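You operate a simulated robot arm through the tools that you are given. There is no shell and no other tool. Be economical: measure what you need, move in short steps, check, and stop when the job is done.

You are at the controls of a simulated two-armed robot. One attempt, no reset.

TASK
Pick up the green gauge from the ledge of the pipe rack with one hand, pass it to the other hand and put it on the top of the red bench.
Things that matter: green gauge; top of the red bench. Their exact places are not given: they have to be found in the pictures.

The check looks at the end state, three seconds after you hand in, the way a careful person would. Anything else that was tipped, shoved, dropped, spilled or broken makes it a failure.

THE ROBOT
Two 7-joint arms with two-finger parallel grippers on one trunk, on a base that drives. Base frame: it is fixed to the floor where the robot stands at the start and does not move with it; the origin is under the middle of the robot, x ahead of it, y to its left, z up; the surface under the hand at the start is at about z = 0.7. Readings come in m, degrees, newtons and seconds.
The left shoulder is at the start at [0.07, 0.133, 1.076], the right one opposite. With the tool pointing down near the work surface each hand reaches from about 0.1 to 0.64 m from the robot's upright axis, wherever it stands, measured 20 degrees to its own side. Places, roughly: top of the red bench [0.4, -4.2, 0.8]. Payload 1.57 kg a hand.
The tool frame of a hand sits at the grasp point between the pads (the TCP): z along the fingers, y along the line on which they close. The tips reach 0.03 m beyond it. The gripper opens to 0.08 m. The fingers are 0.017 m wide and 0.012 m thick; the gripper's body (0.04 by 0.082 m) begins 0.08 m behind the TCP.
Orientation is told as [roll, pitch, yaw] about the base's x, y, z axes, in that order, counted from this pose: with the fingers straight down and closing along the base's y, the tool's x points along the base's -x, its y along +y and its z along -z.

THE INTERFACE
- The arms move only by the tool jog_arm. It takes "left_increments", "right_increments" or both (then of equal length, played together; a hand with none holds still); each is a list that holds one entry, the list of rows, each a list of 7 numbers: the shift along the tool's x, y, z in m, then the turn, a rotation vector about the tool's x, y, z in degrees, then the gripper command, from -1 (shut) to 1 (fully open), values between in proportion. In form: [[[dx, dy, dz, ax, ay, az, fingers], ...]]. A call has 1 to 20 rows; each row is the pose to reach, as a shift and turn from the pose commanded when the call began, along the tool's axes at that moment. A row lasts 0.2 s, in which the tool goes at most 0.05 m and 8.6 degrees; a call with a longer step from one row to the next is refused whole, and so is a gripper value outside its range. Where a pose cannot be reached the arm comes as near as it can. A force on the tool above 40 N (or 10 N above the force at the start of the call, whichever is more), or a blocked arm, ends the call early, and 0.2 s more pass. Each finger travels about 0.153 m/s and halts on what it meets, pressing with about 34 N; the grip force reading is that of the motor and also rises with nothing between the fingers. The clock runs only during rows and for 0.2 s after the last one: add rows that repeat a pose to give the fingers time. The reply holds the time, the measured pose of the TCP, the force on the tool along the base axes, the opening and the grip force, in the units named above and with some noise, with the torque about the TCP (base axes, N m) and any sound that the robot's microphone picked up.
- Cameras (640 x 400 px; columns grow to the right, rows downward): "scene" is now at [0.1296, -0.0245, 1.2959]; the picture's right is [-0.28, -0.96, 0.00], its down [-0.64, 0.19, -0.75] and it looks along [0.72, -0.21, -0.66] (base axes); focal length 278 px, centre (320, 200). "left" rides on the left gripper at [0.072, 0.007, -0.122] in its tool frame; the picture's right is [-0.09, 1.00, 0.00], its down [-0.84, -0.08, -0.54] and it looks along [-0.54, -0.05, 0.84] (tool axes); focal length 238 px, centre (320, 200). "right" rides on the right gripper at [0.072, -0.007, -0.122] in its tool frame; the picture's right is [0.09, 1.00, 0.00], its down [-0.84, 0.08, -0.54] and it looks along [-0.54, 0.05, 0.84] (tool axes); focal length 238 px, centre (320, 200).
- snapshot(camera): a new picture of that camera. The clock stands still meanwhile.
- lift_body(by): slides the trunk up (or, below 0, down) by that many m; the arms and the scene camera ride with it, the base frame stays. It gives what a move gives, with no picture.
- drive_base(legs): drives the robot by 1 to 6 legs, each [ahead, left, turn to the left] in m, m and degrees, along the robot's own axes; the way and the turn of a leg run together, so that a leg with both is an arc; at most 1.5 m and 180 degrees a leg. The arms and the cameras ride along, it lands a little off, and it stops where it bumps. It gives what a move gives.
- turn_head(pan, tilt): turns the head with the scene camera to pan (to the left, within 86 degrees either way) and tilt (down, from -29 to 69), counted from straight ahead of the robot. It gives what a move gives.
- point_at(camera, pixels): for up to 12 pixels [column, row] of the newest picture of that camera ("zoom" is the newest enlarged one), the place [x, y, z] in the base frame of the surface seen there, good to about 0.002 m. The clock stands still meanwhile.
- zoom(camera, box): a new picture of the part [left, top, right, bottom] of that camera's present view, enlarged. The clock stands still meanwhile.
- close_job(): hands the job in; it is judged then, once.

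Go step by step. Measure first, check grasps and placings, and put right what went wrong. The budget is 80 turns and 62 pictures, counting those below and the enlarged ones. Unless the task says otherwise, let go and move clear before handing in, and close with one line.

The tools are called by a JSON object that holds its "api" and its "payload". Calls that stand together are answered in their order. jog_arm: Moves the arms, as the interface text tells. Its arguments: {"type":"object","properties":{"left_increments":{"type":"array","items":{"type":"array","items":{"type":"array","items":{"type":"number"}}}},"right_increments":{"type":"array","items":{"type":"array","items":{"type":"array","items":{"type":"number"}}}}},"required":[]} The other tools are called the same way: lift_body (by) slides the trunk up or down; drive_base (legs) drives the base; turn_head (pan, tilt) turns the head that bears the scene camera; snapshot (camera) takes a picture; point_at (camera, pixels) gives the place of the surface under pixels of a picture; zoom (camera, box) takes an enlarged picture of a part of a camera's view; close_job () hands the job in.

At the start:

```text
time_s: 0.0
left_eef_pos: [0.3901, -0.01, 0.9841]
left_tool_rot: [0.0, 0.0, 0.0]
left_contact_force: [0.2, 0.4, -0.4]
left_moment: [-0.02, 0.0, 0.02]
left_opening: 0.0799
left_grasp_force: 0.2
right_eef_pos: [0.4268, -0.332, 0.9829]
right_tool_rot: [0.0, -0.1, 0.0]
right_contact_force: [-0.8, 0.5, -0.5]
right_moment: [-0.01, -0.02, 0.0]
right_opening: 0.0798
right_grasp_force: 0.1
trunk travel left (down, up): [-0.65, 0.29]
robot x, y, heading: [-0.0022, -0.0006, 0.0]
head pan, tilt: [-16.5, 41.6]
```

scene: 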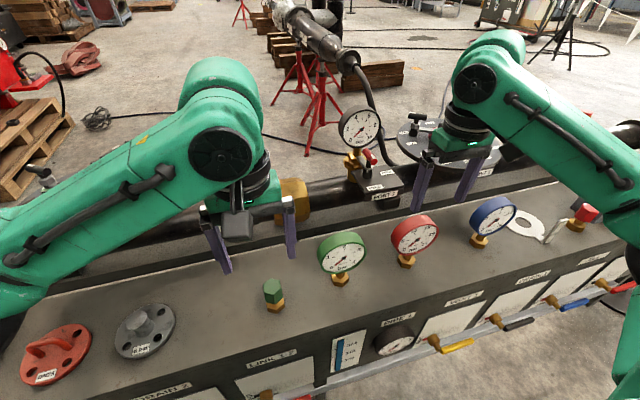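
right: 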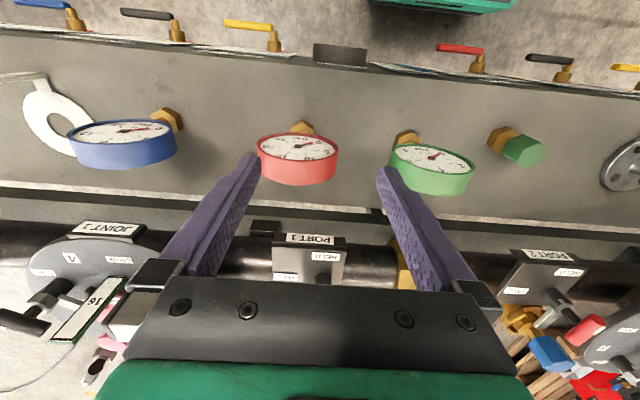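
left: 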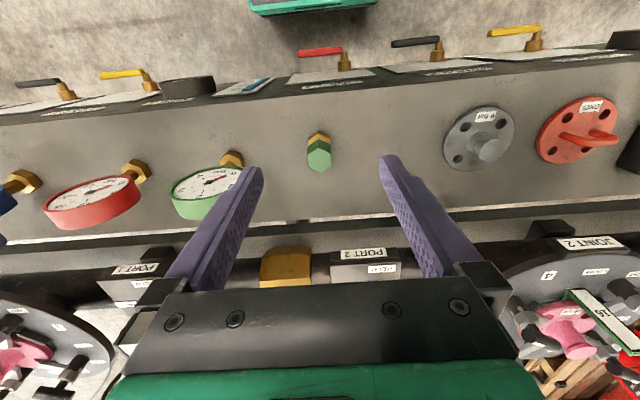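

The green gauge is at about (342,255) in the scene picture, on a brass stub between a green-capped plug and the red gauge. I'll enlarge that area and measure it.

{"api": "zoom", "payload": {"camera": "scene", "box": [260, 200, 450, 320]}}

{"api": "point_at", "payload": {"camera": "scene", "pixels": [[342, 254], [342, 235], [320, 256], [364, 256], [340, 271], [340, 280], [340, 287], [300, 290], [405, 265], [414, 235], [273, 305], [272, 285]]}}

{"api": "zoom", "payload": {"camera": "left", "box": [140, 120, 350, 250]}}

```text
3.33 times, centred on (355, 260) of scene
```

zoom: 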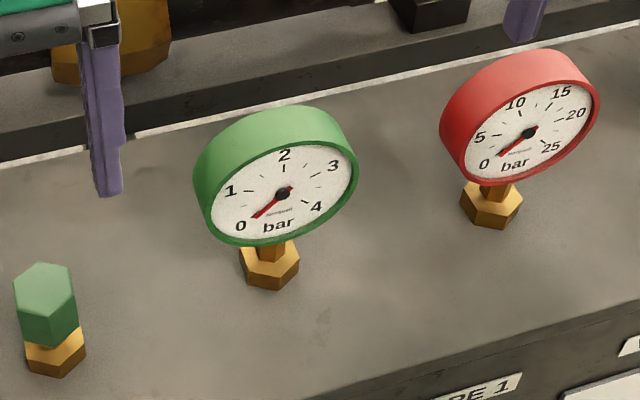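

```text
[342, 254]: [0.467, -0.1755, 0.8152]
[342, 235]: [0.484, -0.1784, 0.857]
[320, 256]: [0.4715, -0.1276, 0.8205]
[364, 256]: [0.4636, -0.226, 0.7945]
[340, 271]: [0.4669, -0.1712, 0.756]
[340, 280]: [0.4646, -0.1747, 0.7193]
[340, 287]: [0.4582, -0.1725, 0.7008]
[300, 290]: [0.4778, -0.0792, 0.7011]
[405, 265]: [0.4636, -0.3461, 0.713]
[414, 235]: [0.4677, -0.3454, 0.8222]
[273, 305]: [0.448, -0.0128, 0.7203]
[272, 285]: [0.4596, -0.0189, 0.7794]
```

```text
3.05 times, centred on (245, 185) of left
```

zoom: 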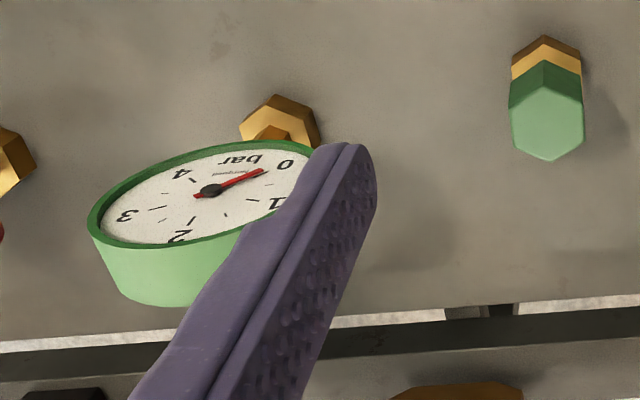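

The gauge disc is centred near [0.48, -0.176, 0.81], about 0.10 m in diameter and 0.03 m thick. It stands on a small hex foot on the ledge at z 0.70. Next I'll look toward the bench and measure the nearby objects.

{"api": "point_at", "payload": {"camera": "scene", "pixels": [[360, 125], [365, 108], [375, 158], [372, 180], [414, 118], [412, 135], [493, 215], [400, 230], [590, 210], [430, 335], [290, 190], [580, 130]]}}

{"api": "turn_head", "payload": {"pan": -80, "tilt": 20}}

{"api": "snapshot", "payload": {"camera": "scene"}}

```text
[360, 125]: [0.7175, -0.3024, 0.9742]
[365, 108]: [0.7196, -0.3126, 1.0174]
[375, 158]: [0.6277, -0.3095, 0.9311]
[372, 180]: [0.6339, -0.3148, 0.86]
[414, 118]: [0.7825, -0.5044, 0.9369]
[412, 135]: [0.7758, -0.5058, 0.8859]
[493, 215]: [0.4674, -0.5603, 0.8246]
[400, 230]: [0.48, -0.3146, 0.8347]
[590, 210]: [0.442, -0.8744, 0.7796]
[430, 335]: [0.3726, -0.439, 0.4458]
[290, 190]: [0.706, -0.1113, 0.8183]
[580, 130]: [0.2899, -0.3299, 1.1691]
```

```text
time_s: 1.3
left_eef_pos: [0.3892, -0.0101, 0.9839]
left_tool_rot: [0.0, 0.0, 0.1]
left_contact_force: [0.3, -0.2, 0.3]
left_moment: [0.04, 0.02, -0.01]
left_opening: 0.0801
left_grasp_force: 0.0
right_eef_pos: [0.4263, -0.3321, 0.9829]
right_tool_rot: [0.0, 0.0, 0.1]
right_contact_force: [0.8, 0.6, -0.6]
right_moment: [-0.01, 0.01, -0.01]
right_opening: 0.0804
right_grasp_force: 0.1
trunk travel left (down, up): [-0.65, 0.29]
robot x, y, heading: [-0.0031, 0.0008, -0.1]
head pan, tilt: [-80.0, 20.0]
```

```text
56 pictures are left
```

scene: 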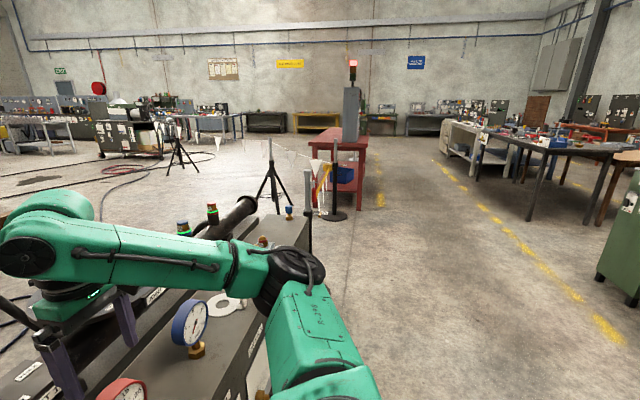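

The red bench shows edge-on at (340,150), with barrier posts at about (310,190) and (335,190). I'll pick first. I'm strafing 0.2 m right to centre on the gauge and turning the head back.

{"api": "drive_base", "payload": {"legs": [[0, -0.2, 0]]}}

{"api": "turn_head", "payload": {"pan": 0, "tilt": 45}}

{"api": "snapshot", "payload": {"camera": "scene"}}

```text
time_s: 2.9
left_eef_pos: [0.3897, -0.2076, 0.9834]
left_tool_rot: [0.0, -0.1, 0.1]
left_contact_force: [0.3, 0.2, -0.3]
left_moment: [0.01, -0.01, -0.01]
left_opening: 0.0798
left_grasp_force: 0.1
right_eef_pos: [0.4262, -0.5307, 0.9813]
right_tool_rot: [0.0, 0.0, 0.2]
right_contact_force: [-0.4, -0.4, -0.2]
right_moment: [-0.03, -0.01, -0.02]
right_opening: 0.0801
right_grasp_force: 0.1
trunk travel left (down, up): [-0.65, 0.29]
robot x, y, heading: [-0.002, -0.1998, 0.0]
head pan, tilt: [-80.0, 20.0]
```

```text
time_s: 4.5
left_eef_pos: [0.39, -0.2071, 0.9843]
left_tool_rot: [0.0, 0.0, 0.1]
left_contact_force: [-0.5, -0.9, -0.2]
left_moment: [0.04, -0.02, 0.01]
left_opening: 0.0802
left_grasp_force: 0.0
right_eef_pos: [0.4268, -0.5291, 0.9822]
right_tool_rot: [-0.1, 0.0, 0.1]
right_contact_force: [0.0, 0.1, -0.2]
right_moment: [0.01, 0.0, 0.03]
right_opening: 0.0799
right_grasp_force: 0.0
trunk travel left (down, up): [-0.65, 0.29]
robot x, y, heading: [-0.0001, -0.1975, -0.1]
head pan, tilt: [0.0, 45.0]
```

```text
55 pictures are left
```

scene: 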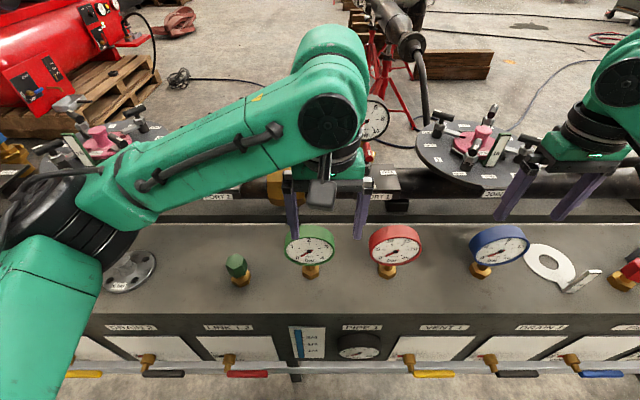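

Centred now. I'll measure the gauge's rim and thickness more closely. Meanwhile I'll move the left hand clear to the left and yaw it so the fingers close along x.

{"api": "point_at", "payload": {"camera": "scene", "pixels": [[310, 245], [290, 248], [331, 248], [310, 232], [292, 234], [328, 231], [310, 228], [311, 263], [311, 274], [240, 272], [237, 258]]}}

{"api": "jog_arm", "payload": {"left_increments": [[[0, 0.016, -0.003, 0, 0, 8.2, 1], [0, 0.032, -0.006, 0, 0, 16.4, 1], [0, 0.048, -0.01, 0, 0, 24.6, 1], [0, 0.064, -0.013, 0, 0, 32.8, 1], [0, 0.08, -0.016, 0, 0, 41, 1], [0, 0.096, -0.019, 0, 0, 49.2, 1], [0, 0.112, -0.022, 0, 0, 57.4, 1], [0, 0.128, -0.026, 0, 0, 65.6, 1], [0, 0.144, -0.03, 0, 0, 73.8, 1], [0, 0.157, -0.03, 0, 0, 82, 1], [0, 0.157, -0.03, 0, 0, 90, 1], [0, 0.157, -0.03, 0, 0, 90, 1]]]}}

```text
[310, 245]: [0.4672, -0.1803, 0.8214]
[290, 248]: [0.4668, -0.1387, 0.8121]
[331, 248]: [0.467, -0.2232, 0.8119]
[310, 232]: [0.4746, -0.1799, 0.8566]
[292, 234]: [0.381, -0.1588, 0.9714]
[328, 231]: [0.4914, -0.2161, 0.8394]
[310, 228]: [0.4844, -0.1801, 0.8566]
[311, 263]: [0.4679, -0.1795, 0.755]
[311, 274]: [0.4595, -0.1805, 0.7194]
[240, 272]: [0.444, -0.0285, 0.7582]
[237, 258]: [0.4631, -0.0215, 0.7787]
```

```text
time_s: 7.1
left_eef_pos: [0.3891, -0.0504, 1.0133]
left_tool_rot: [0.0, 0.0, -90.0]
left_contact_force: [0.0, -0.1, -0.3]
left_moment: [-0.02, -0.02, 0.01]
left_opening: 0.0802
left_grasp_force: 0.2
right_eef_pos: [0.4272, -0.5301, 0.9816]
right_tool_rot: [0.0, 0.0, 0.1]
right_contact_force: [0.0, -0.4, 0.4]
right_moment: [-0.02, -0.02, -0.02]
right_opening: 0.08
right_grasp_force: 0.0
trunk travel left (down, up): [-0.65, 0.29]
robot x, y, heading: [0.0001, -0.1992, 0.2]
head pan, tilt: [0.0, 45.0]
```

The gauge faces -x squarely: face at x=0.467, centre y=-0.180, z≈0.806. I'll tilt the left hand 45° so the fingers point down and right, stopping 0.145 m short of the disc centre.

{"api": "jog_arm", "payload": {"left_increments": [[[-0.004, 0.014, 0.015, 0, -7.5, 0, 1], [-0.008, 0.028, 0.03, 0, -15, 0, 1], [-0.012, 0.042, 0.045, 0, -22.5, 0, 1], [-0.016, 0.056, 0.06, 0, -30, 0, 1], [-0.02, 0.07, 0.075, 0, -37.5, 0, 1], [-0.024, 0.084, 0.09, 0, -45, 0, 1], [-0.027, 0.092, 0.105, 0, -45, 0, 1], [-0.027, 0.092, 0.105, 0, -45, 0, 1]]]}}

{"api": "snapshot", "payload": {"camera": "left"}}

{"api": "snapshot", "payload": {"camera": "scene"}}

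```text
time_s: 8.9
left_eef_pos: [0.4809, -0.0778, 0.9082]
left_tool_rot: [0.0, -45.0, -89.9]
left_contact_force: [0.2, 0.4, 0.5]
left_moment: [0.05, 0.0, 0.0]
left_opening: 0.0801
left_grasp_force: 0.0
right_eef_pos: [0.4261, -0.5305, 0.9828]
right_tool_rot: [0.1, -0.1, 0.1]
right_contact_force: [0.3, -0.4, -0.5]
right_moment: [-0.01, 0.04, -0.01]
right_opening: 0.08
right_grasp_force: 0.0
trunk travel left (down, up): [-0.65, 0.29]
robot x, y, heading: [-0.0012, -0.1988, 0.0]
head pan, tilt: [0.0, 45.0]
```

```text
54 pictures are left
```

left: 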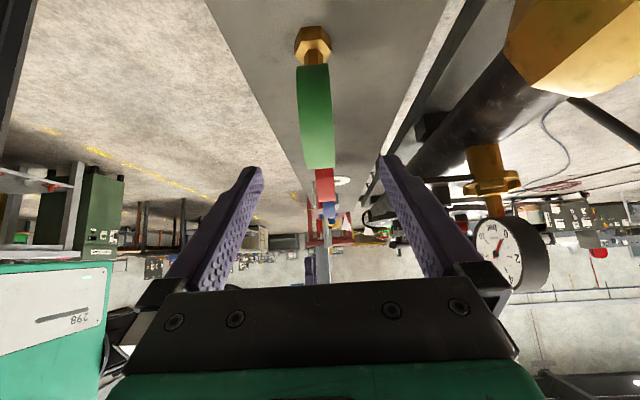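

```text
53 pictures are left
```

scene: 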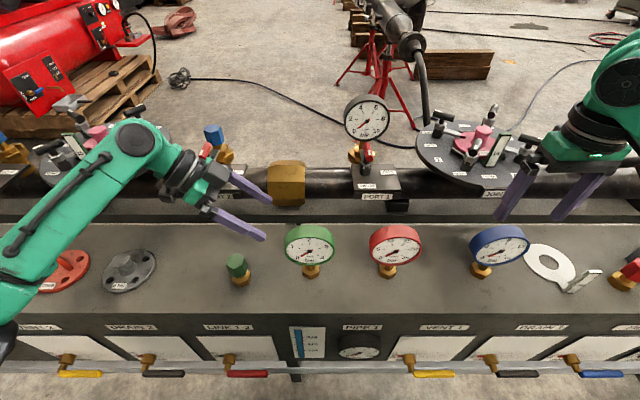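

{"api": "point_at", "payload": {"camera": "left", "pixels": [[303, 130], [331, 130], [317, 130], [299, 100], [330, 80], [312, 57], [300, 45], [327, 45]]}}

```text
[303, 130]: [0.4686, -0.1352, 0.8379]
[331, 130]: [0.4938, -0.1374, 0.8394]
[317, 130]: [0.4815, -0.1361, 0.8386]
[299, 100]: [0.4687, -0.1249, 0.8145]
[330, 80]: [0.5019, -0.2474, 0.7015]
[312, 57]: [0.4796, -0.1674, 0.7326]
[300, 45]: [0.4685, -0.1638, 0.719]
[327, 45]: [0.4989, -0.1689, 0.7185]
```

The disc spans x 0.467–0.495, so the fingers are centred on it at x 0.481. I'll advance 0.10 m along the fingers to straddle it.

{"api": "jog_arm", "payload": {"left_increments": [[[0, 0, 0.025, 0, 0, 0, 1], [0, 0, 0.05, 0, 0, 0, 1], [0, 0, 0.075, 0, 0, 0, 1], [0, 0, 0.09, 0, 0, 0, 1], [0, 0, 0.1, 0, 0, 0, 1], [0, 0, 0.1, 0, 0, 0, 1]]]}}

{"api": "snapshot", "payload": {"camera": "scene"}}

```text
time_s: 10.3
left_eef_pos: [0.4809, -0.1471, 0.8379]
left_tool_rot: [0.1, -45.0, -89.9]
left_contact_force: [0.6, -0.1, 1.2]
left_moment: [-0.02, -0.01, 0.04]
left_opening: 0.0802
left_grasp_force: 0.0
right_eef_pos: [0.4266, -0.5302, 0.9823]
right_tool_rot: [0.0, 0.0, 0.1]
right_contact_force: [0.7, 0.0, -0.7]
right_moment: [0.02, 0.02, 0.0]
right_opening: 0.0799
right_grasp_force: 0.1
trunk travel left (down, up): [-0.65, 0.29]
robot x, y, heading: [0.0001, -0.1981, 0.1]
head pan, tilt: [0.0, 45.0]
```

```text
52 pictures are left
```

scene: 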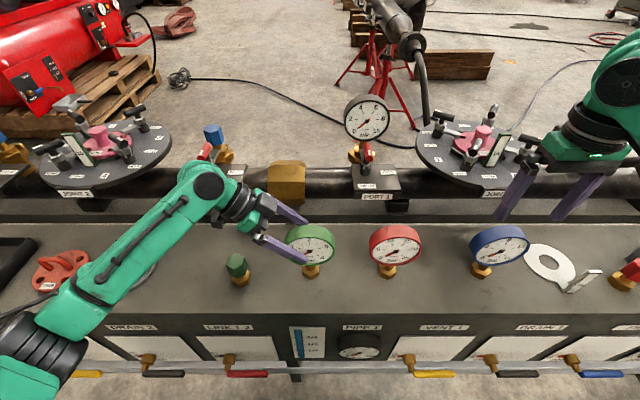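

The fingers straddle the disc's upper left at (300,240). I'll close now.

{"api": "jog_arm", "payload": {"left_increments": [[[0, 0, 0, 0, 0, 0, 0.3], [0, 0, 0, 0, 0, 0, 0], [0, 0, 0, 0, 0, 0, -0.3], [0, 0, 0, 0, 0, 0, -1], [0, 0, 0, 0, 0, 0, -1], [0, 0, 0, 0, 0, 0, -1]]]}}

```text
time_s: 11.7
left_eef_pos: [0.4807, -0.1492, 0.8378]
left_tool_rot: [0.0, -45.0, -89.8]
left_contact_force: [-1.2, -0.3, 0.9]
left_moment: [-0.09, 0.16, -0.08]
left_opening: 0.0297
left_grasp_force: 34.1
right_eef_pos: [0.4267, -0.5316, 0.9825]
right_tool_rot: [0.1, 0.1, 0.1]
right_contact_force: [0.5, 0.0, 0.2]
right_moment: [0.0, 0.04, 0.0]
right_opening: 0.0801
right_grasp_force: 0.0
trunk travel left (down, up): [-0.65, 0.29]
robot x, y, heading: [0.0011, -0.1968, 0.0]
head pan, tilt: [0.0, 45.0]
```

It's held at an opening of 0.0297 m with 34 N. I'll lift straight up, slowly at first.

{"api": "jog_arm", "payload": {"left_increments": [[[-0.005, 0, -0.005, 0, 0, 0, -1], [-0.01, 0, -0.01, 0, 0, 0, -1], [-0.02, 0, -0.02, 0, 0, 0, -1], [-0.035, 0, -0.035, 0, 0, 0, -1], [-0.05, 0, -0.05, 0, 0, 0, -1], [-0.07, 0, -0.07, 0, 0, 0, -1], [-0.09, 0, -0.09, 0, 0, 0, -1], [-0.11, 0, -0.11, 0, 0, 0, -1], [-0.125, 0, -0.125, 0, 0, 0, -1], [-0.125, 0, -0.125, 0, 0, 0, -1]]]}}

{"api": "snapshot", "payload": {"camera": "scene"}}

{"api": "snapshot", "payload": {"camera": "left"}}

```text
time_s: 13.9
left_eef_pos: [0.4817, -0.1475, 1.0141]
left_tool_rot: [-0.1, -44.9, -89.8]
left_contact_force: [0.5, 0.5, -3.8]
left_moment: [0.09, 0.02, 0.0]
left_opening: 0.0298
left_grasp_force: 34.1
right_eef_pos: [0.4273, -0.5293, 0.9824]
right_tool_rot: [0.0, 0.0, 0.1]
right_contact_force: [0.0, 0.2, -0.1]
right_moment: [0.02, -0.02, 0.0]
right_opening: 0.08
right_grasp_force: 0.0
trunk travel left (down, up): [-0.65, 0.29]
robot x, y, heading: [-0.0013, -0.1995, 0.0]
head pan, tilt: [0.0, 45.0]
```

```text
51 pictures are left
```

scene: 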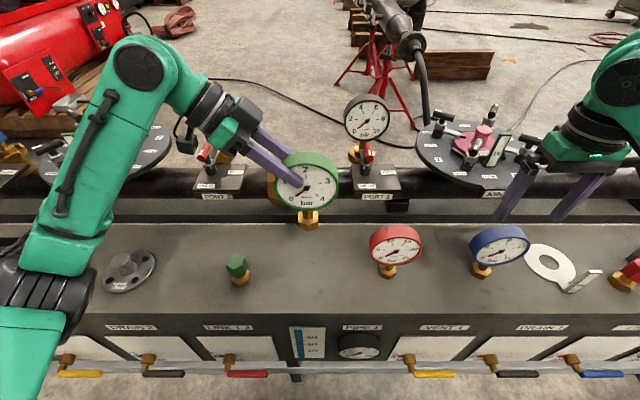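

```text
50 pictures are left
```

left: 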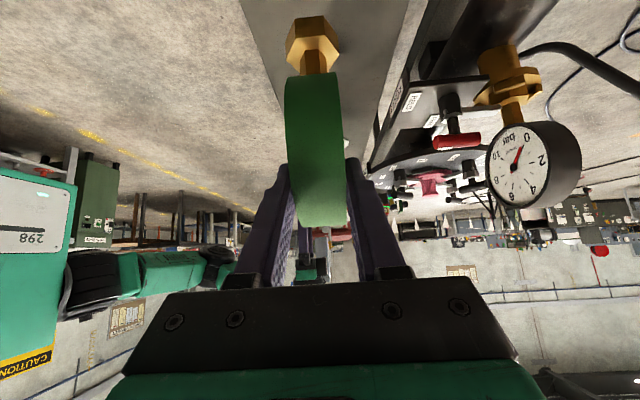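

The gauge is up and still upright. I'll yaw the right hand the mirrored way and raise it, and measure the held disc.

{"api": "point_at", "payload": {"camera": "scene", "pixels": [[308, 190], [331, 180], [322, 160], [306, 156], [306, 207], [308, 222], [283, 195], [310, 152]]}}

{"api": "jog_arm", "payload": {"right_increments": [[[0, 0.004, -0.01, 0, 0, -8.2, 1], [0, 0.008, -0.02, 0, 0, -16.4, 1], [0, 0.012, -0.03, 0, 0, -24.6, 1], [0, 0.016, -0.04, 0, 0, -32.8, 1], [0, 0.02, -0.055, 0, 0, -41, 1], [0, 0.025, -0.07, 0, 0, -49.2, 1], [0, 0.03, -0.085, 0, 0, -57.4, 1], [0, 0.035, -0.1, 0, 0, -65.6, 1], [0, 0.04, -0.11, 0, 0, -73.8, 1], [0, 0.045, -0.12, 0, 0, -82, 1], [0, 0.05, -0.13, 0, 0, -90, 1], [0, 0.05, -0.13, 0, 0, -90, 1]]]}}

```text
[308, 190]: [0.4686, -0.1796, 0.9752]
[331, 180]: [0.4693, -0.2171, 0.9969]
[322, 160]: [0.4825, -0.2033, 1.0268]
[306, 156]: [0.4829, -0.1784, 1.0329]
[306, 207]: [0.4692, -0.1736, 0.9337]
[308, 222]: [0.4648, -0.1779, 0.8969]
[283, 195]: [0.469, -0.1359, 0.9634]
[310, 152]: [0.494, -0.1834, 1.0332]
```

```text
time_s: 16.5
left_eef_pos: [0.4817, -0.1484, 1.0149]
left_tool_rot: [-0.1, -45.1, -89.8]
left_contact_force: [0.6, -0.1, -3.6]
left_moment: [0.09, -0.02, 0.04]
left_opening: 0.0298
left_grasp_force: 34.0
right_eef_pos: [0.4286, -0.4796, 1.1136]
right_tool_rot: [0.0, 0.0, 90.1]
right_contact_force: [0.2, -1.3, -0.1]
right_moment: [0.01, -0.03, 0.04]
right_opening: 0.0799
right_grasp_force: 0.1
trunk travel left (down, up): [-0.65, 0.29]
robot x, y, heading: [0.0004, -0.1982, 0.3]
head pan, tilt: [0.0, 45.0]
```

The disc centre is at [0.482, -0.18, 0.982]. I'll bring the right hand, tilted 45°, to a pre-grasp 0.15 m from it.

{"api": "jog_arm", "payload": {"right_increments": [[[-0.02, -0.007, 0, 0, -7.5, 0, 1], [-0.04, -0.014, 0, 0, -15, 0, 1], [-0.06, -0.021, 0, 0, -22.5, 0, 1], [-0.09, -0.028, 0, 0, -30, 0, 1], [-0.12, -0.035, 0.005, 0, -37.5, 0, 1], [-0.15, -0.045, 0.01, 0, -45, 0, 1], [-0.175, -0.0535, 0.02, 0, -45, 0, 1], [-0.194, -0.0535, 0.025, 0, -45, 0, 1], [-0.194, -0.0535, 0.025, 0, -45, 0, 1]]]}}

{"api": "snapshot", "payload": {"camera": "right"}}

{"api": "snapshot", "payload": {"camera": "scene"}}

```text
time_s: 18.5
left_eef_pos: [0.4827, -0.1478, 1.0157]
left_tool_rot: [0.0, -45.0, -89.8]
left_contact_force: [0.3, -1.0, -4.1]
left_moment: [0.08, 0.02, 0.01]
left_opening: 0.0296
left_grasp_force: 33.5
right_eef_pos: [0.4797, -0.2863, 1.0865]
right_tool_rot: [0.2, -45.1, 90.0]
right_contact_force: [-0.5, 0.4, 0.6]
right_moment: [0.02, 0.03, -0.03]
right_opening: 0.0801
right_grasp_force: 0.1
trunk travel left (down, up): [-0.65, 0.29]
robot x, y, heading: [0.0002, -0.1988, 0.1]
head pan, tilt: [0.0, 45.0]
```

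```text
49 pictures are left
```

right: 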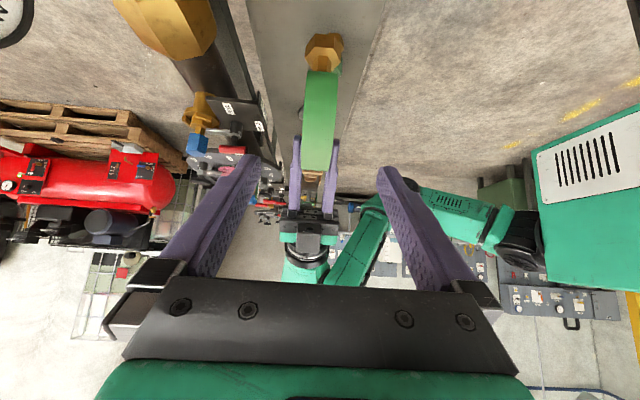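

```text
48 pictures are left
```

scene: 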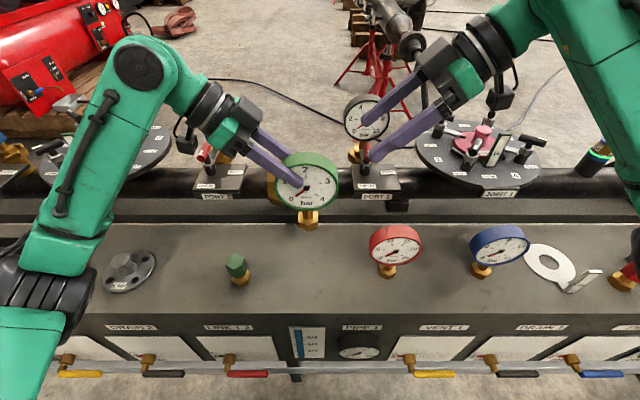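

Aligned: the disc's edge is centred between the right fingers at (320,130). I'll advance 0.10 m to straddle it, then check before closing.

{"api": "jog_arm", "payload": {"right_increments": [[[0, -0.002, 0.025, 0, 0, 0, 1], [0, -0.002, 0.05, 0, 0, 0, 1], [0, -0.002, 0.07, 0, 0, 0, 1], [0, -0.002, 0.085, 0, 0, 0, 1], [0, -0.002, 0.1, 0, 0, 0, 1], [0, -0.002, 0.1, 0, 0, 0, 1]]]}}

{"api": "zoom", "payload": {"camera": "scene", "box": [220, 100, 420, 240]}}

```text
time_s: 19.9
left_eef_pos: [0.483, -0.1478, 1.0156]
left_tool_rot: [-0.1, -45.0, -89.9]
left_contact_force: [0.3, -0.3, -3.2]
left_moment: [0.1, -0.02, 0.02]
left_opening: 0.0298
left_grasp_force: 33.3
right_eef_pos: [0.4825, -0.2151, 1.0165]
right_tool_rot: [0.0, -45.0, 90.1]
right_contact_force: [-0.3, -0.5, 0.7]
right_moment: [0.01, 0.03, -0.04]
right_opening: 0.0802
right_grasp_force: 0.0
trunk travel left (down, up): [-0.65, 0.29]
robot x, y, heading: [0.002, -0.2009, 0.0]
head pan, tilt: [0.0, 45.0]
```

```text
2.86 times, centred on (320, 170) of scene
```

zoom: 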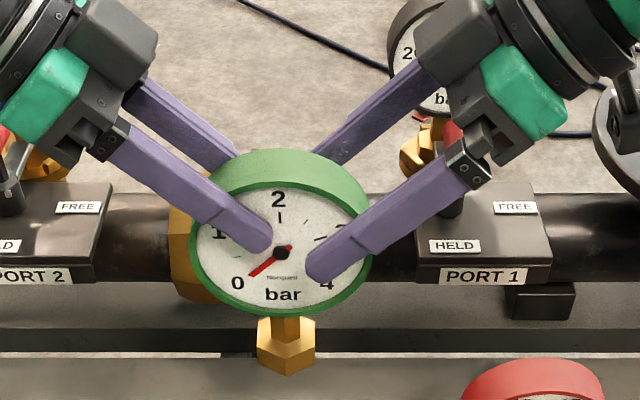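

The right fingers straddle the disc with clearance from the left fingers. I'll close the right gripper while the left keeps holding.

{"api": "jog_arm", "payload": {"right_increments": [[[0, 0, 0, 0, 0, 0, 0.3], [0, 0, 0, 0, 0, 0, 0], [0, 0, 0, 0, 0, 0, -0.2], [0, 0, 0, 0, 0, 0, -0.4], [0, 0, 0, 0, 0, 0, -1], [0, 0, 0, 0, 0, 0, -1], [0, 0, 0, 0, 0, 0, -1]]]}}

```text
time_s: 21.5
left_eef_pos: [0.4821, -0.1486, 1.0143]
left_tool_rot: [0.0, -45.0, -89.8]
left_contact_force: [0.0, -0.5, -2.9]
left_moment: [0.05, -0.04, -0.02]
left_opening: 0.0295
left_grasp_force: 33.6
right_eef_pos: [0.4829, -0.2155, 1.0156]
right_tool_rot: [0.1, -45.0, 90.2]
right_contact_force: [0.1, 0.0, 0.5]
right_moment: [0.02, 0.04, -0.02]
right_opening: 0.0297
right_grasp_force: 33.6
trunk travel left (down, up): [-0.65, 0.29]
robot x, y, heading: [-0.0014, -0.1998, 0.0]
head pan, tilt: [0.0, 45.0]
```

Both hands grip at an opening of about 0.0297 m. I'll open the left hand and back it away along its fingers.

{"api": "jog_arm", "payload": {"left_increments": [[[0, 0, 0, 0, 0, 0, 0], [0, 0, 0, 0, 0, 0, 0.5], [0, 0, 0, 0, 0, 0, 1], [0, 0, 0, 0, 0, 0, 1], [0, 0, -0.02, 0, 0, 0, 1], [0, 0, -0.05, 0, 0, 0, 1], [0, 0, -0.08, 0, 0, 0, 1], [0, 0, -0.11, 0, 0, 0, 1], [0, 0, -0.11, 0, 0, 0, 1]]]}}

{"api": "zoom", "payload": {"camera": "scene", "box": [160, 60, 480, 260]}}

```text
time_s: 23.5
left_eef_pos: [0.4824, -0.0701, 1.0944]
left_tool_rot: [0.0, -45.0, -89.8]
left_contact_force: [0.7, 0.4, 0.2]
left_moment: [0.02, 0.02, -0.01]
left_opening: 0.0801
left_grasp_force: 0.1
right_eef_pos: [0.4815, -0.2147, 1.0173]
right_tool_rot: [0.2, -45.1, 90.1]
right_contact_force: [0.4, -0.3, -0.3]
right_moment: [-0.14, 0.04, 0.04]
right_opening: 0.0295
right_grasp_force: 34.1
trunk travel left (down, up): [-0.65, 0.29]
robot x, y, heading: [-0.0017, -0.1963, -0.1]
head pan, tilt: [0.0, 45.0]
```

```text
2.00 times, centred on (320, 160) of scene
```

zoom: 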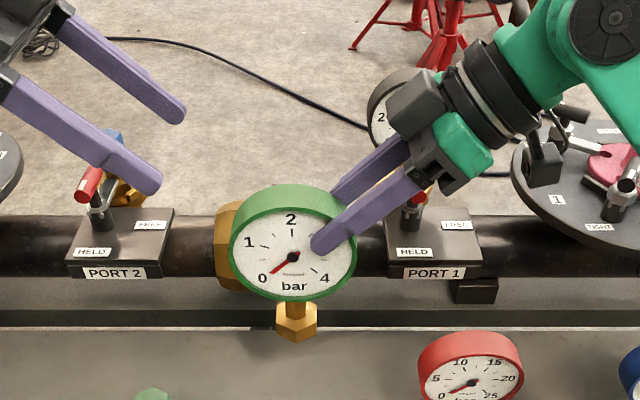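

The handover is done: the right hand alone holds the gauge upright. Now I'll look right to plan the drive.

{"api": "turn_head", "payload": {"pan": -86, "tilt": 15}}

{"api": "snapshot", "payload": {"camera": "scene"}}

{"api": "zoom", "payload": {"camera": "scene", "box": [200, 50, 440, 200]}}

```text
time_s: 25.1
left_eef_pos: [0.4819, -0.0705, 1.0923]
left_tool_rot: [-0.1, -45.1, -89.8]
left_contact_force: [0.5, 0.3, -0.2]
left_moment: [-0.01, 0.02, 0.03]
left_opening: 0.0799
left_grasp_force: 0.0
right_eef_pos: [0.4824, -0.2146, 1.0175]
right_tool_rot: [0.1, -45.1, 90.2]
right_contact_force: [0.3, 0.0, -0.5]
right_moment: [-0.11, -0.03, -0.01]
right_opening: 0.0295
right_grasp_force: 33.9
trunk travel left (down, up): [-0.65, 0.29]
robot x, y, heading: [0.0018, -0.2012, 0.2]
head pan, tilt: [-85.9, 15.0]
```

```text
45 pictures are left
```

scene: 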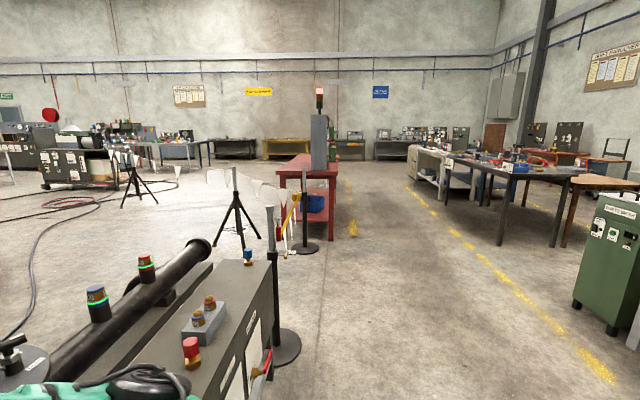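

```text
2.67 times, centred on (320, 125) of scene
```

zoom: 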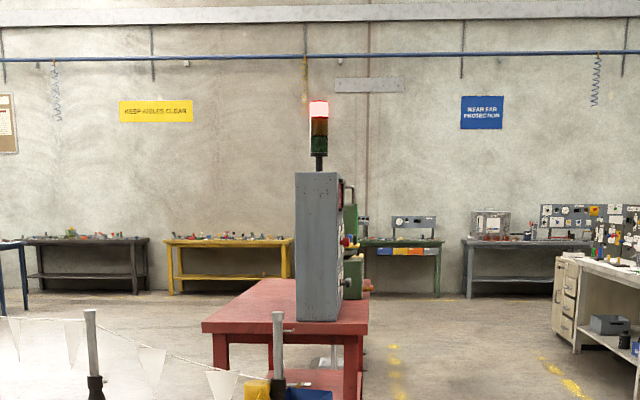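

{"api": "point_at", "payload": {"camera": "scene", "pixels": [[280, 173], [336, 173], [300, 160], [318, 170], [334, 240], [280, 230], [272, 215], [306, 248], [285, 350], [300, 350], [235, 175], [600, 250]]}}

{"api": "point_at", "payload": {"camera": "zoom", "pixels": [[205, 325], [364, 328], [265, 282], [300, 318], [335, 318], [345, 250], [350, 280], [365, 300], [280, 300], [325, 350]]}}

```text
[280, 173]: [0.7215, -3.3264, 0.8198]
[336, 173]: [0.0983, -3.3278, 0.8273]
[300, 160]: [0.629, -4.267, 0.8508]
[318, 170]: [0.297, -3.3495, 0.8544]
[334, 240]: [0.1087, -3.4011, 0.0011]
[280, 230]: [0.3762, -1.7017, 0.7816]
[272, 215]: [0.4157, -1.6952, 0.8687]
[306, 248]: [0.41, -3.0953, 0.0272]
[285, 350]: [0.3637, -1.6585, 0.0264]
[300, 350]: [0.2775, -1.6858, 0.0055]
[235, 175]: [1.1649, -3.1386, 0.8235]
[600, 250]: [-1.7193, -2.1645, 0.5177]
```

```text
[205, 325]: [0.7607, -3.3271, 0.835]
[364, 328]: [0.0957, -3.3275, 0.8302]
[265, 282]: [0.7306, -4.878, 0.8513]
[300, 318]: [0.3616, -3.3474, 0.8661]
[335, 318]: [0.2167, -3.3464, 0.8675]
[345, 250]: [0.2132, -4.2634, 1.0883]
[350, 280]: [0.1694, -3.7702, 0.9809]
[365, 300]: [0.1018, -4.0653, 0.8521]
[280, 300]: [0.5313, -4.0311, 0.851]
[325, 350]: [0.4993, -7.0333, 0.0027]
```

The bench top is at z≈0.85, with x from 0.10 to 0.76 and a cabinet on its near end. Barrier post bases sit at y -1.68 and -3.1. I want to back off and then strafe, so I'll check the floor beside me first.

{"api": "turn_head", "payload": {"pan": -86, "tilt": 50}}

{"api": "snapshot", "payload": {"camera": "scene"}}

{"api": "turn_head", "payload": {"pan": 86, "tilt": 45}}

{"api": "snapshot", "payload": {"camera": "scene"}}

```text
time_s: 26.1
left_eef_pos: [0.4813, -0.0706, 1.0939]
left_tool_rot: [0.0, -45.1, -89.9]
left_contact_force: [-0.5, 0.2, 0.2]
left_moment: [0.04, 0.01, 0.0]
left_opening: 0.0799
left_grasp_force: 0.0
right_eef_pos: [0.4822, -0.2155, 1.0168]
right_tool_rot: [0.0, -45.1, 90.1]
right_contact_force: [-0.5, 0.5, -0.3]
right_moment: [-0.11, -0.01, 0.02]
right_opening: 0.0299
right_grasp_force: 34.3
trunk travel left (down, up): [-0.65, 0.29]
robot x, y, heading: [-0.0001, -0.1998, 0.0]
head pan, tilt: [-85.9, 50.0]
```

```text
43 pictures are left
```

scene: 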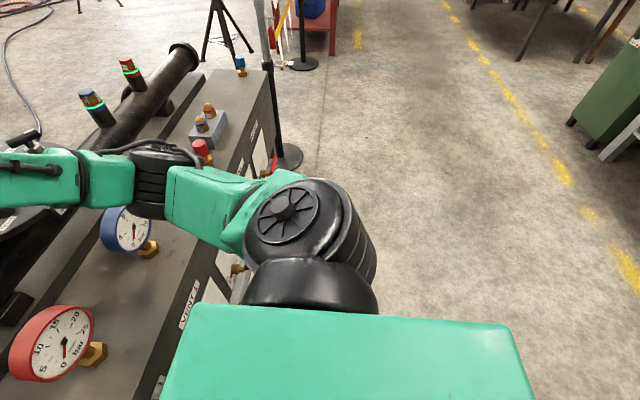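

```text
time_s: 28.7
left_eef_pos: [0.4835, -0.0708, 1.0929]
left_tool_rot: [-0.1, -45.1, -89.9]
left_contact_force: [0.4, 0.0, -0.4]
left_moment: [-0.04, 0.04, 0.01]
left_opening: 0.08
left_grasp_force: 0.0
right_eef_pos: [0.4822, -0.214, 1.017]
right_tool_rot: [0.1, -45.0, 90.2]
right_contact_force: [-0.3, -0.3, 0.2]
right_moment: [-0.11, 0.0, -0.01]
right_opening: 0.0298
right_grasp_force: 34.1
trunk travel left (down, up): [-0.65, 0.29]
robot x, y, heading: [-0.0005, -0.2051, -0.2]
head pan, tilt: [85.9, 45.0]
```

```text
42 pictures are left
```

scene: 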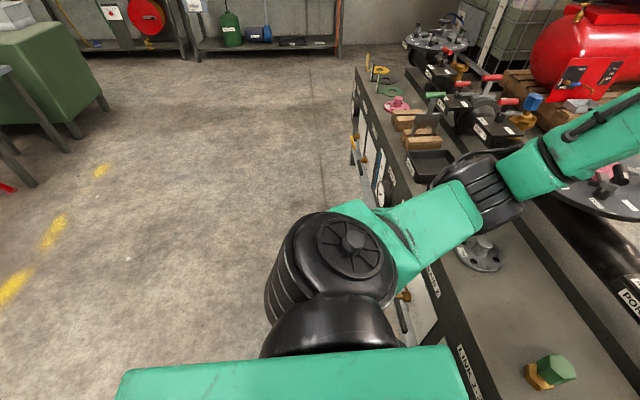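

The aisle is clear on both sides. I'll back off and strafe right to near the bench, then look again.

{"api": "drive_base", "payload": {"legs": [[-0.55, -0.2, 0], [0, -1.5, 0], [0, -1.3, 0]]}}

{"api": "turn_head", "payload": {"pan": -45, "tilt": 25}}

{"api": "snapshot", "payload": {"camera": "scene"}}

```text
time_s: 45.2
left_eef_pos: [-0.0887, -3.0791, 1.0936]
left_tool_rot: [-0.1, -44.9, -90.5]
left_contact_force: [-0.2, 0.1, -0.8]
left_moment: [-0.04, 0.03, 0.04]
left_opening: 0.0801
left_grasp_force: 0.1
right_eef_pos: [-0.0913, -3.2223, 1.0159]
right_tool_rot: [0.2, -45.0, 89.4]
right_contact_force: [0.0, 0.0, -0.7]
right_moment: [-0.12, 0.04, -0.01]
right_opening: 0.0295
right_grasp_force: 34.0
trunk travel left (down, up): [-0.65, 0.29]
robot x, y, heading: [-0.5735, -3.2006, -0.6]
head pan, tilt: [85.9, 45.0]
```

```text
time_s: 47.3
left_eef_pos: [-0.0888, -3.0793, 1.093]
left_tool_rot: [-0.1, -45.1, -90.5]
left_contact_force: [0.5, -0.4, 1.2]
left_moment: [0.02, 0.01, 0.01]
left_opening: 0.0799
left_grasp_force: 0.0
right_eef_pos: [-0.0916, -3.2236, 1.0163]
right_tool_rot: [0.1, -45.0, 89.4]
right_contact_force: [-0.2, 0.0, 0.0]
right_moment: [-0.12, -0.02, 0.02]
right_opening: 0.0294
right_grasp_force: 33.8
trunk travel left (down, up): [-0.65, 0.29]
robot x, y, heading: [-0.5706, -3.2018, -0.8]
head pan, tilt: [-45.0, 25.0]
```

```text
41 pictures are left
```

scene: 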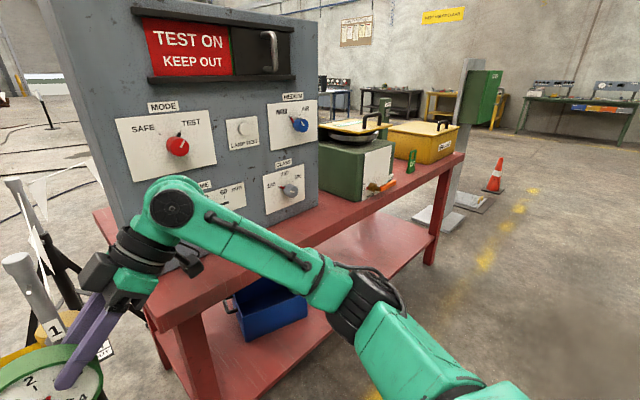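

On the bench are a control cabinet, a green box and a yellow box, with free red top in front of them and possibly between them. I'll strafe on to face the middle and survey it.

{"api": "drive_base", "payload": {"legs": [[0, -0.7, 0.7]]}}

{"api": "turn_head", "payload": {"pan": 0, "tilt": 30}}

{"api": "snapshot", "payload": {"camera": "scene"}}

```text
time_s: 51.1
left_eef_pos: [-0.0943, -3.7681, 1.0934]
left_tool_rot: [-0.1, -45.0, -89.9]
left_contact_force: [-0.1, -0.5, 0.0]
left_moment: [0.02, 0.01, 0.0]
left_opening: 0.0797
left_grasp_force: 0.1
right_eef_pos: [-0.0944, -3.9132, 1.0157]
right_tool_rot: [0.1, -45.1, 90.0]
right_contact_force: [-0.5, -0.6, 0.5]
right_moment: [-0.13, 0.0, 0.0]
right_opening: 0.0295
right_grasp_force: 34.1
trunk travel left (down, up): [-0.65, 0.29]
robot x, y, heading: [-0.5762, -3.8978, -0.1]
head pan, tilt: [-45.0, 25.0]
```

```text
time_s: 52.2
left_eef_pos: [-0.0945, -3.7684, 1.0926]
left_tool_rot: [-0.2, -45.0, -89.8]
left_contact_force: [-0.6, 0.8, -0.7]
left_moment: [0.01, 0.01, -0.02]
left_opening: 0.08
left_grasp_force: 0.0
right_eef_pos: [-0.0941, -3.9139, 1.0161]
right_tool_rot: [0.2, -45.1, 90.0]
right_contact_force: [0.5, 0.1, 0.0]
right_moment: [-0.14, 0.0, -0.04]
right_opening: 0.0296
right_grasp_force: 34.0
trunk travel left (down, up): [-0.65, 0.29]
robot x, y, heading: [-0.5726, -3.8948, 0.2]
head pan, tilt: [0.0, 30.0]
```

```text
40 pictures are left
```

scene: 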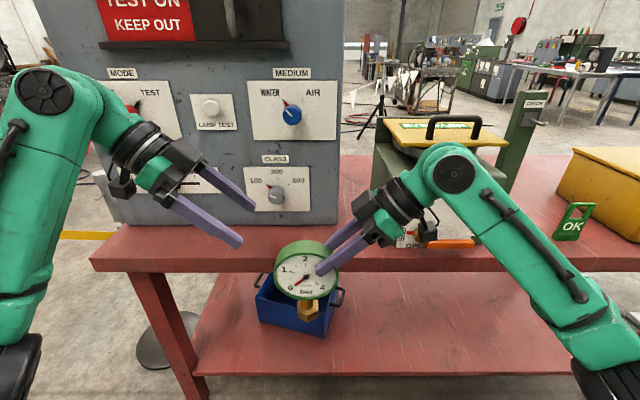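

The top's front edge is at about row 265. I'll measure the free areas next to the cabinet and the boxes.

{"api": "point_at", "payload": {"camera": "scene", "pixels": [[345, 210], [130, 222], [345, 230], [362, 200], [362, 160], [380, 215], [400, 240], [470, 244], [520, 240], [525, 200], [570, 240], [300, 234]]}}

{"api": "turn_head", "payload": {"pan": -35, "tilt": 35}}

{"api": "snapshot", "payload": {"camera": "scene"}}

```text
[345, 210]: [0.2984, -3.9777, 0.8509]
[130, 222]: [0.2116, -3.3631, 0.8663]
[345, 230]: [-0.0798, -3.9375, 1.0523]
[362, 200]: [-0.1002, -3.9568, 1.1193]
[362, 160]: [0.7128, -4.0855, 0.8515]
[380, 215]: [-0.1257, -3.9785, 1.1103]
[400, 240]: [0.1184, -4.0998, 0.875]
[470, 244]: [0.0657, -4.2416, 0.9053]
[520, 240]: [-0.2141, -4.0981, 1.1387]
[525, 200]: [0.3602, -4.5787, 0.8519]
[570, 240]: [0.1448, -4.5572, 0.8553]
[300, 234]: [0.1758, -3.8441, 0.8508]
```

```text
time_s: 53.3
left_eef_pos: [-0.0936, -3.7693, 1.0922]
left_tool_rot: [-0.1, -45.0, -89.9]
left_contact_force: [0.0, 0.2, 0.1]
left_moment: [0.02, 0.0, 0.02]
left_opening: 0.08
left_grasp_force: 0.1
right_eef_pos: [-0.0941, -3.9138, 1.0164]
right_tool_rot: [0.1, -45.0, 90.1]
right_contact_force: [0.4, 1.1, 0.7]
right_moment: [-0.09, 0.03, -0.03]
right_opening: 0.0296
right_grasp_force: 33.9
trunk travel left (down, up): [-0.65, 0.29]
robot x, y, heading: [-0.5764, -3.8947, 0.0]
head pan, tilt: [-35.0, 35.0]
```

```text
39 pictures are left
```

scene: 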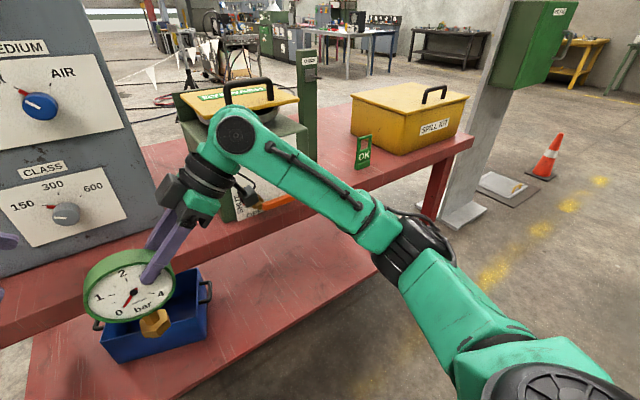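

Between the green box and the yellow box there's free top around (340,170) and (320,185). I'll measure that gap and the OK tag.

{"api": "point_at", "payload": {"camera": "scene", "pixels": [[330, 130], [340, 170], [318, 185], [363, 166], [357, 152], [355, 128], [352, 105], [378, 153], [308, 120], [285, 145], [440, 148], [466, 100]]}}

{"api": "zoom", "payload": {"camera": "scene", "box": [220, 70, 480, 230]}}

```text
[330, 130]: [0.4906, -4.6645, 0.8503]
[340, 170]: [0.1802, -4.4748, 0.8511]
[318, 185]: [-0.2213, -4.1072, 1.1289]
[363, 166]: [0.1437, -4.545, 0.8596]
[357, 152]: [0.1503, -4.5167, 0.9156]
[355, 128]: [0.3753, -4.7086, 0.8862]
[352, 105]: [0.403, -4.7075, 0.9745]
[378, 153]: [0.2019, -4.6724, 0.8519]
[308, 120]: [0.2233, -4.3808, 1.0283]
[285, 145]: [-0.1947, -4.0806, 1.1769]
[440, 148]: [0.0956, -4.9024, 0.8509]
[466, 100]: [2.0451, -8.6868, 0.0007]
```

```text
2.46 times, centred on (350, 150) of scene
```

zoom: 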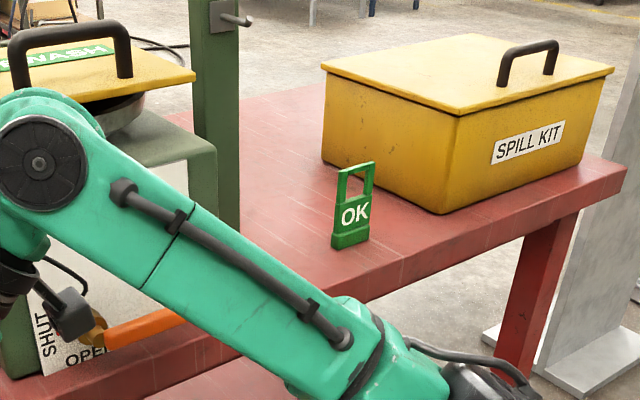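

The free patch between the green box's post (y≈-4.38) and the yellow box (y≈-4.71), behind the OK tag, suits. To place from the robot's side, I'll turn the right hand and gauge -90° about the vertical so the hand points forward and down. I'll retract and raise the left hand at the same time.

{"api": "jog_arm", "payload": {"right_increments": [[[0.005, 0.004, -0.011, 5.3, 0, 5.3, -1], [0.01, 0.008, -0.022, 10.6, 0, 10.6, -1], [0.015, 0.012, -0.033, 15.9, 0, 15.9, -1], [0.02, 0.016, -0.044, 21.2, 0, 21.2, -1], [0.025, 0.02, -0.055, 26.5, 0, 26.5, -1], [0.03, 0.025, -0.066, 31.8, 0, 31.8, -1], [0.035, 0.03, -0.077, 37.1, 0, 37.1, -1], [0.04, 0.035, -0.088, 42.4, 0, 42.4, -1], [0.045, 0.04, -0.1, 47.7, 0, 47.7, -1], [0.05, 0.045, -0.11, 53, 0, 53, -1], [0.055, 0.05, -0.12, 58.3, 0, 58.3, -1], [0.057, 0.05, -0.127, 63.64, 0, 63.64, -1], [0.057, 0.05, -0.127, 63.64, 0, 63.64, -1]]], "left_increments": [[[-0.006, -0.017, -0.006, 0, 0, 0, 1], [-0.012, -0.034, -0.012, 0, 0, 0, 1], [-0.018, -0.051, -0.018, 0, 0, 0, 1], [-0.024, -0.068, -0.024, 0, 0, 0, 1], [-0.03, -0.085, -0.03, 0, 0, 0, 1], [-0.036, -0.102, -0.036, 0, 0, 0, 1], [-0.042, -0.119, -0.042, 0, 0, 0, 1], [-0.048, -0.136, -0.048, 0, 0, 0, 1], [-0.054, -0.153, -0.054, 0, 0, 0, 1], [-0.06, -0.17, -0.06, 0, 0, 0, 1], [-0.066, -0.187, -0.066, 0, 0, 0, 1], [-0.0707, -0.2, -0.0707, 0, 0, 0, 1], [-0.0707, -0.2, -0.0707, 0, 0, 0, 1]]]}}

{"api": "turn_head", "payload": {"pan": -10, "tilt": 35}}

{"api": "snapshot", "payload": {"camera": "scene"}}

{"api": "snapshot", "payload": {"camera": "right"}}

```text
time_s: 56.1
left_eef_pos: [-0.2941, -3.7682, 1.1942]
left_tool_rot: [-0.1, -45.0, -89.9]
left_contact_force: [0.4, 0.7, -0.7]
left_moment: [0.01, 0.0, -0.01]
left_opening: 0.0799
left_grasp_force: 0.1
right_eef_pos: [-0.1363, -4.046, 1.0685]
right_tool_rot: [0.2, -44.7, -0.4]
right_contact_force: [-0.3, -0.3, -3.1]
right_moment: [-0.03, 0.13, 0.03]
right_opening: 0.0295
right_grasp_force: 33.7
right hand out of reach, approached as far as the arm can: row 10, 11, 12, 13
trunk travel left (down, up): [-0.65, 0.29]
robot x, y, heading: [-0.5746, -3.8957, 0.1]
head pan, tilt: [-35.0, 35.0]
```

```text
time_s: 57.0
left_eef_pos: [-0.2942, -3.7674, 1.1936]
left_tool_rot: [-0.1, -45.1, -90.0]
left_contact_force: [-0.2, 0.4, 0.6]
left_moment: [0.0, 0.01, -0.02]
left_opening: 0.08
left_grasp_force: 0.2
right_eef_pos: [-0.1359, -4.0456, 1.069]
right_tool_rot: [0.1, -44.8, -0.2]
right_contact_force: [-0.4, -0.2, -4.0]
right_moment: [-0.02, 0.11, 0.0]
right_opening: 0.0294
right_grasp_force: 33.7
trunk travel left (down, up): [-0.65, 0.29]
robot x, y, heading: [-0.5761, -3.8947, -0.2]
head pan, tilt: [-10.0, 35.0]
```

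```text
37 pictures are left
```

scene: 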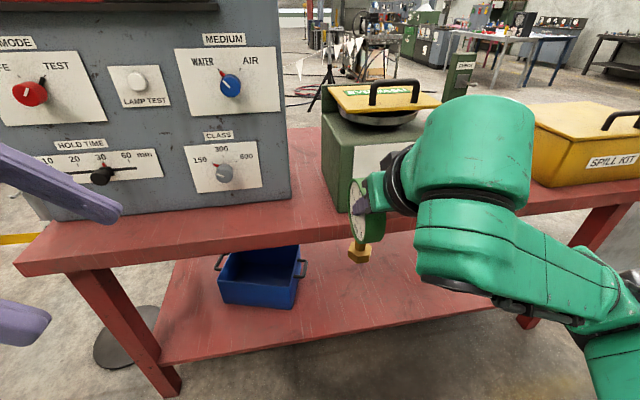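

```text
36 pictures are left
```

right: 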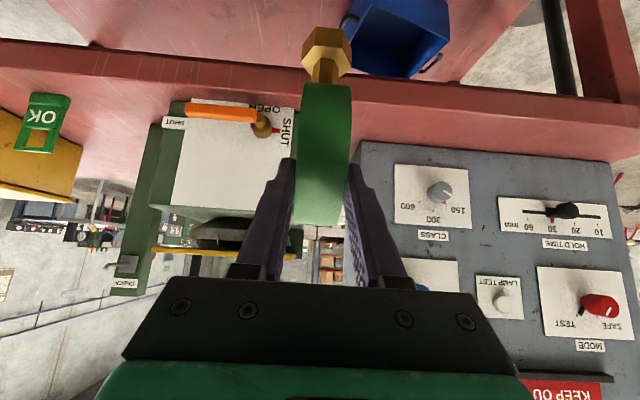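

The gauge is turned and still upright, with its bottom at about z 0.93. I'll raise the trunk 0.09 m for clearance over the OK tag and strafe to line up on y≈-4.50.

{"api": "lift_body", "payload": {"by": 0.09}}

{"api": "drive_base", "payload": {"legs": [[0, -0.455, 0]]}}

{"api": "turn_head", "payload": {"pan": -5, "tilt": 35}}

{"api": "snapshot", "payload": {"camera": "scene"}}

{"api": "snapshot", "payload": {"camera": "right"}}

```text
time_s: 58.2
left_eef_pos: [-0.2937, -3.7682, 1.2823]
left_tool_rot: [-0.1, -45.0, -90.0]
left_contact_force: [0.0, -1.6, 0.3]
left_moment: [0.0, -0.02, -0.02]
left_opening: 0.0801
left_grasp_force: 0.0
right_eef_pos: [-0.1355, -4.0454, 1.158]
right_tool_rot: [0.1, -44.9, -0.2]
right_contact_force: [-0.1, -0.2, -3.5]
right_moment: [0.02, 0.13, 0.02]
right_opening: 0.0296
right_grasp_force: 33.8
trunk travel left (down, up): [-0.74, 0.2]
robot x, y, heading: [-0.5759, -3.8952, 0.1]
head pan, tilt: [-10.0, 35.0]
```

```text
time_s: 60.9
left_eef_pos: [-0.2938, -4.2183, 1.2838]
left_tool_rot: [0.0, -44.9, -89.7]
left_contact_force: [0.2, -0.3, 0.3]
left_moment: [0.03, 0.01, 0.01]
left_opening: 0.08
left_grasp_force: 0.1
right_eef_pos: [-0.135, -4.4949, 1.1595]
right_tool_rot: [0.0, -44.9, 0.1]
right_contact_force: [0.3, 0.5, -3.2]
right_moment: [-0.03, 0.14, -0.01]
right_opening: 0.0294
right_grasp_force: 34.1
trunk travel left (down, up): [-0.74, 0.2]
robot x, y, heading: [-0.5775, -4.3499, 0.3]
head pan, tilt: [-10.0, 35.0]
```

```text
time_s: 61.6
left_eef_pos: [-0.2937, -4.2197, 1.283]
left_tool_rot: [-0.1, -45.0, -89.7]
left_contact_force: [-0.5, 0.3, 0.8]
left_moment: [-0.01, 0.02, 0.02]
left_opening: 0.08
left_grasp_force: 0.0
right_eef_pos: [-0.1343, -4.496, 1.1616]
right_tool_rot: [0.1, -44.8, 0.1]
right_contact_force: [0.3, -0.4, -4.1]
right_moment: [0.01, 0.12, 0.02]
right_opening: 0.0296
right_grasp_force: 34.5
trunk travel left (down, up): [-0.74, 0.2]
robot x, y, heading: [-0.5767, -4.3491, -0.0]
head pan, tilt: [-5.0, 35.0]
```

```text
35 pictures are left
```

scene: 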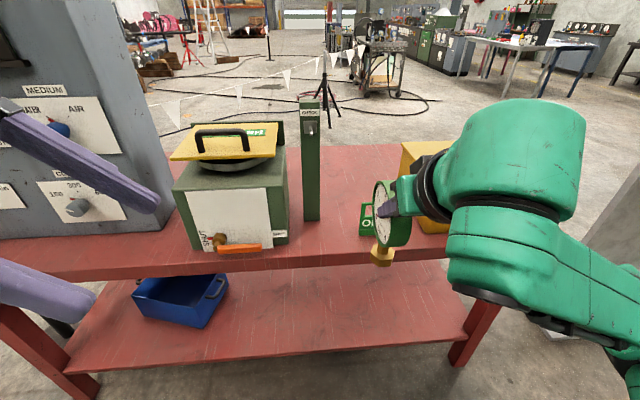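

```text
34 pictures are left
```

right: 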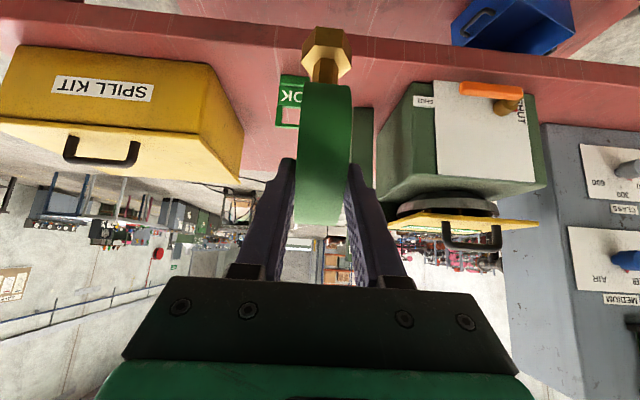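

There's a clear patch between the post base (310,218) and the OK tag (368,220). I'll measure it exactly.

{"api": "point_at", "payload": {"camera": "scene", "pixels": [[304, 215], [318, 215], [320, 222], [340, 200], [340, 235], [360, 237], [363, 234], [362, 205], [360, 180], [400, 165], [330, 262], [405, 145]]}}

{"api": "zoom", "payload": {"camera": "scene", "box": [280, 130, 440, 270]}}

```text
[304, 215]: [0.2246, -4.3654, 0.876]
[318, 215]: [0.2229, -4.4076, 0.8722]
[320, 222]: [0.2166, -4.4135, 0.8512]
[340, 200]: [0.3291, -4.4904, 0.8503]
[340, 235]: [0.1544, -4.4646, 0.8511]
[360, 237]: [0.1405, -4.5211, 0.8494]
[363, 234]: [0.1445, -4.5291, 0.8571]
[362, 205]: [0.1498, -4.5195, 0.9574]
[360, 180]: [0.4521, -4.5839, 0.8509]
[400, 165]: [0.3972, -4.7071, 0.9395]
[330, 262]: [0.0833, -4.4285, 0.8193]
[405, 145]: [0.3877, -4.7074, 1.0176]
```

```text
2.86 times, centred on (360, 200) of scene
```

zoom: 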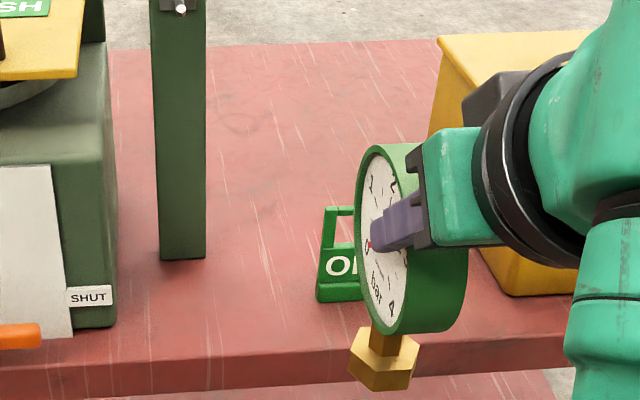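

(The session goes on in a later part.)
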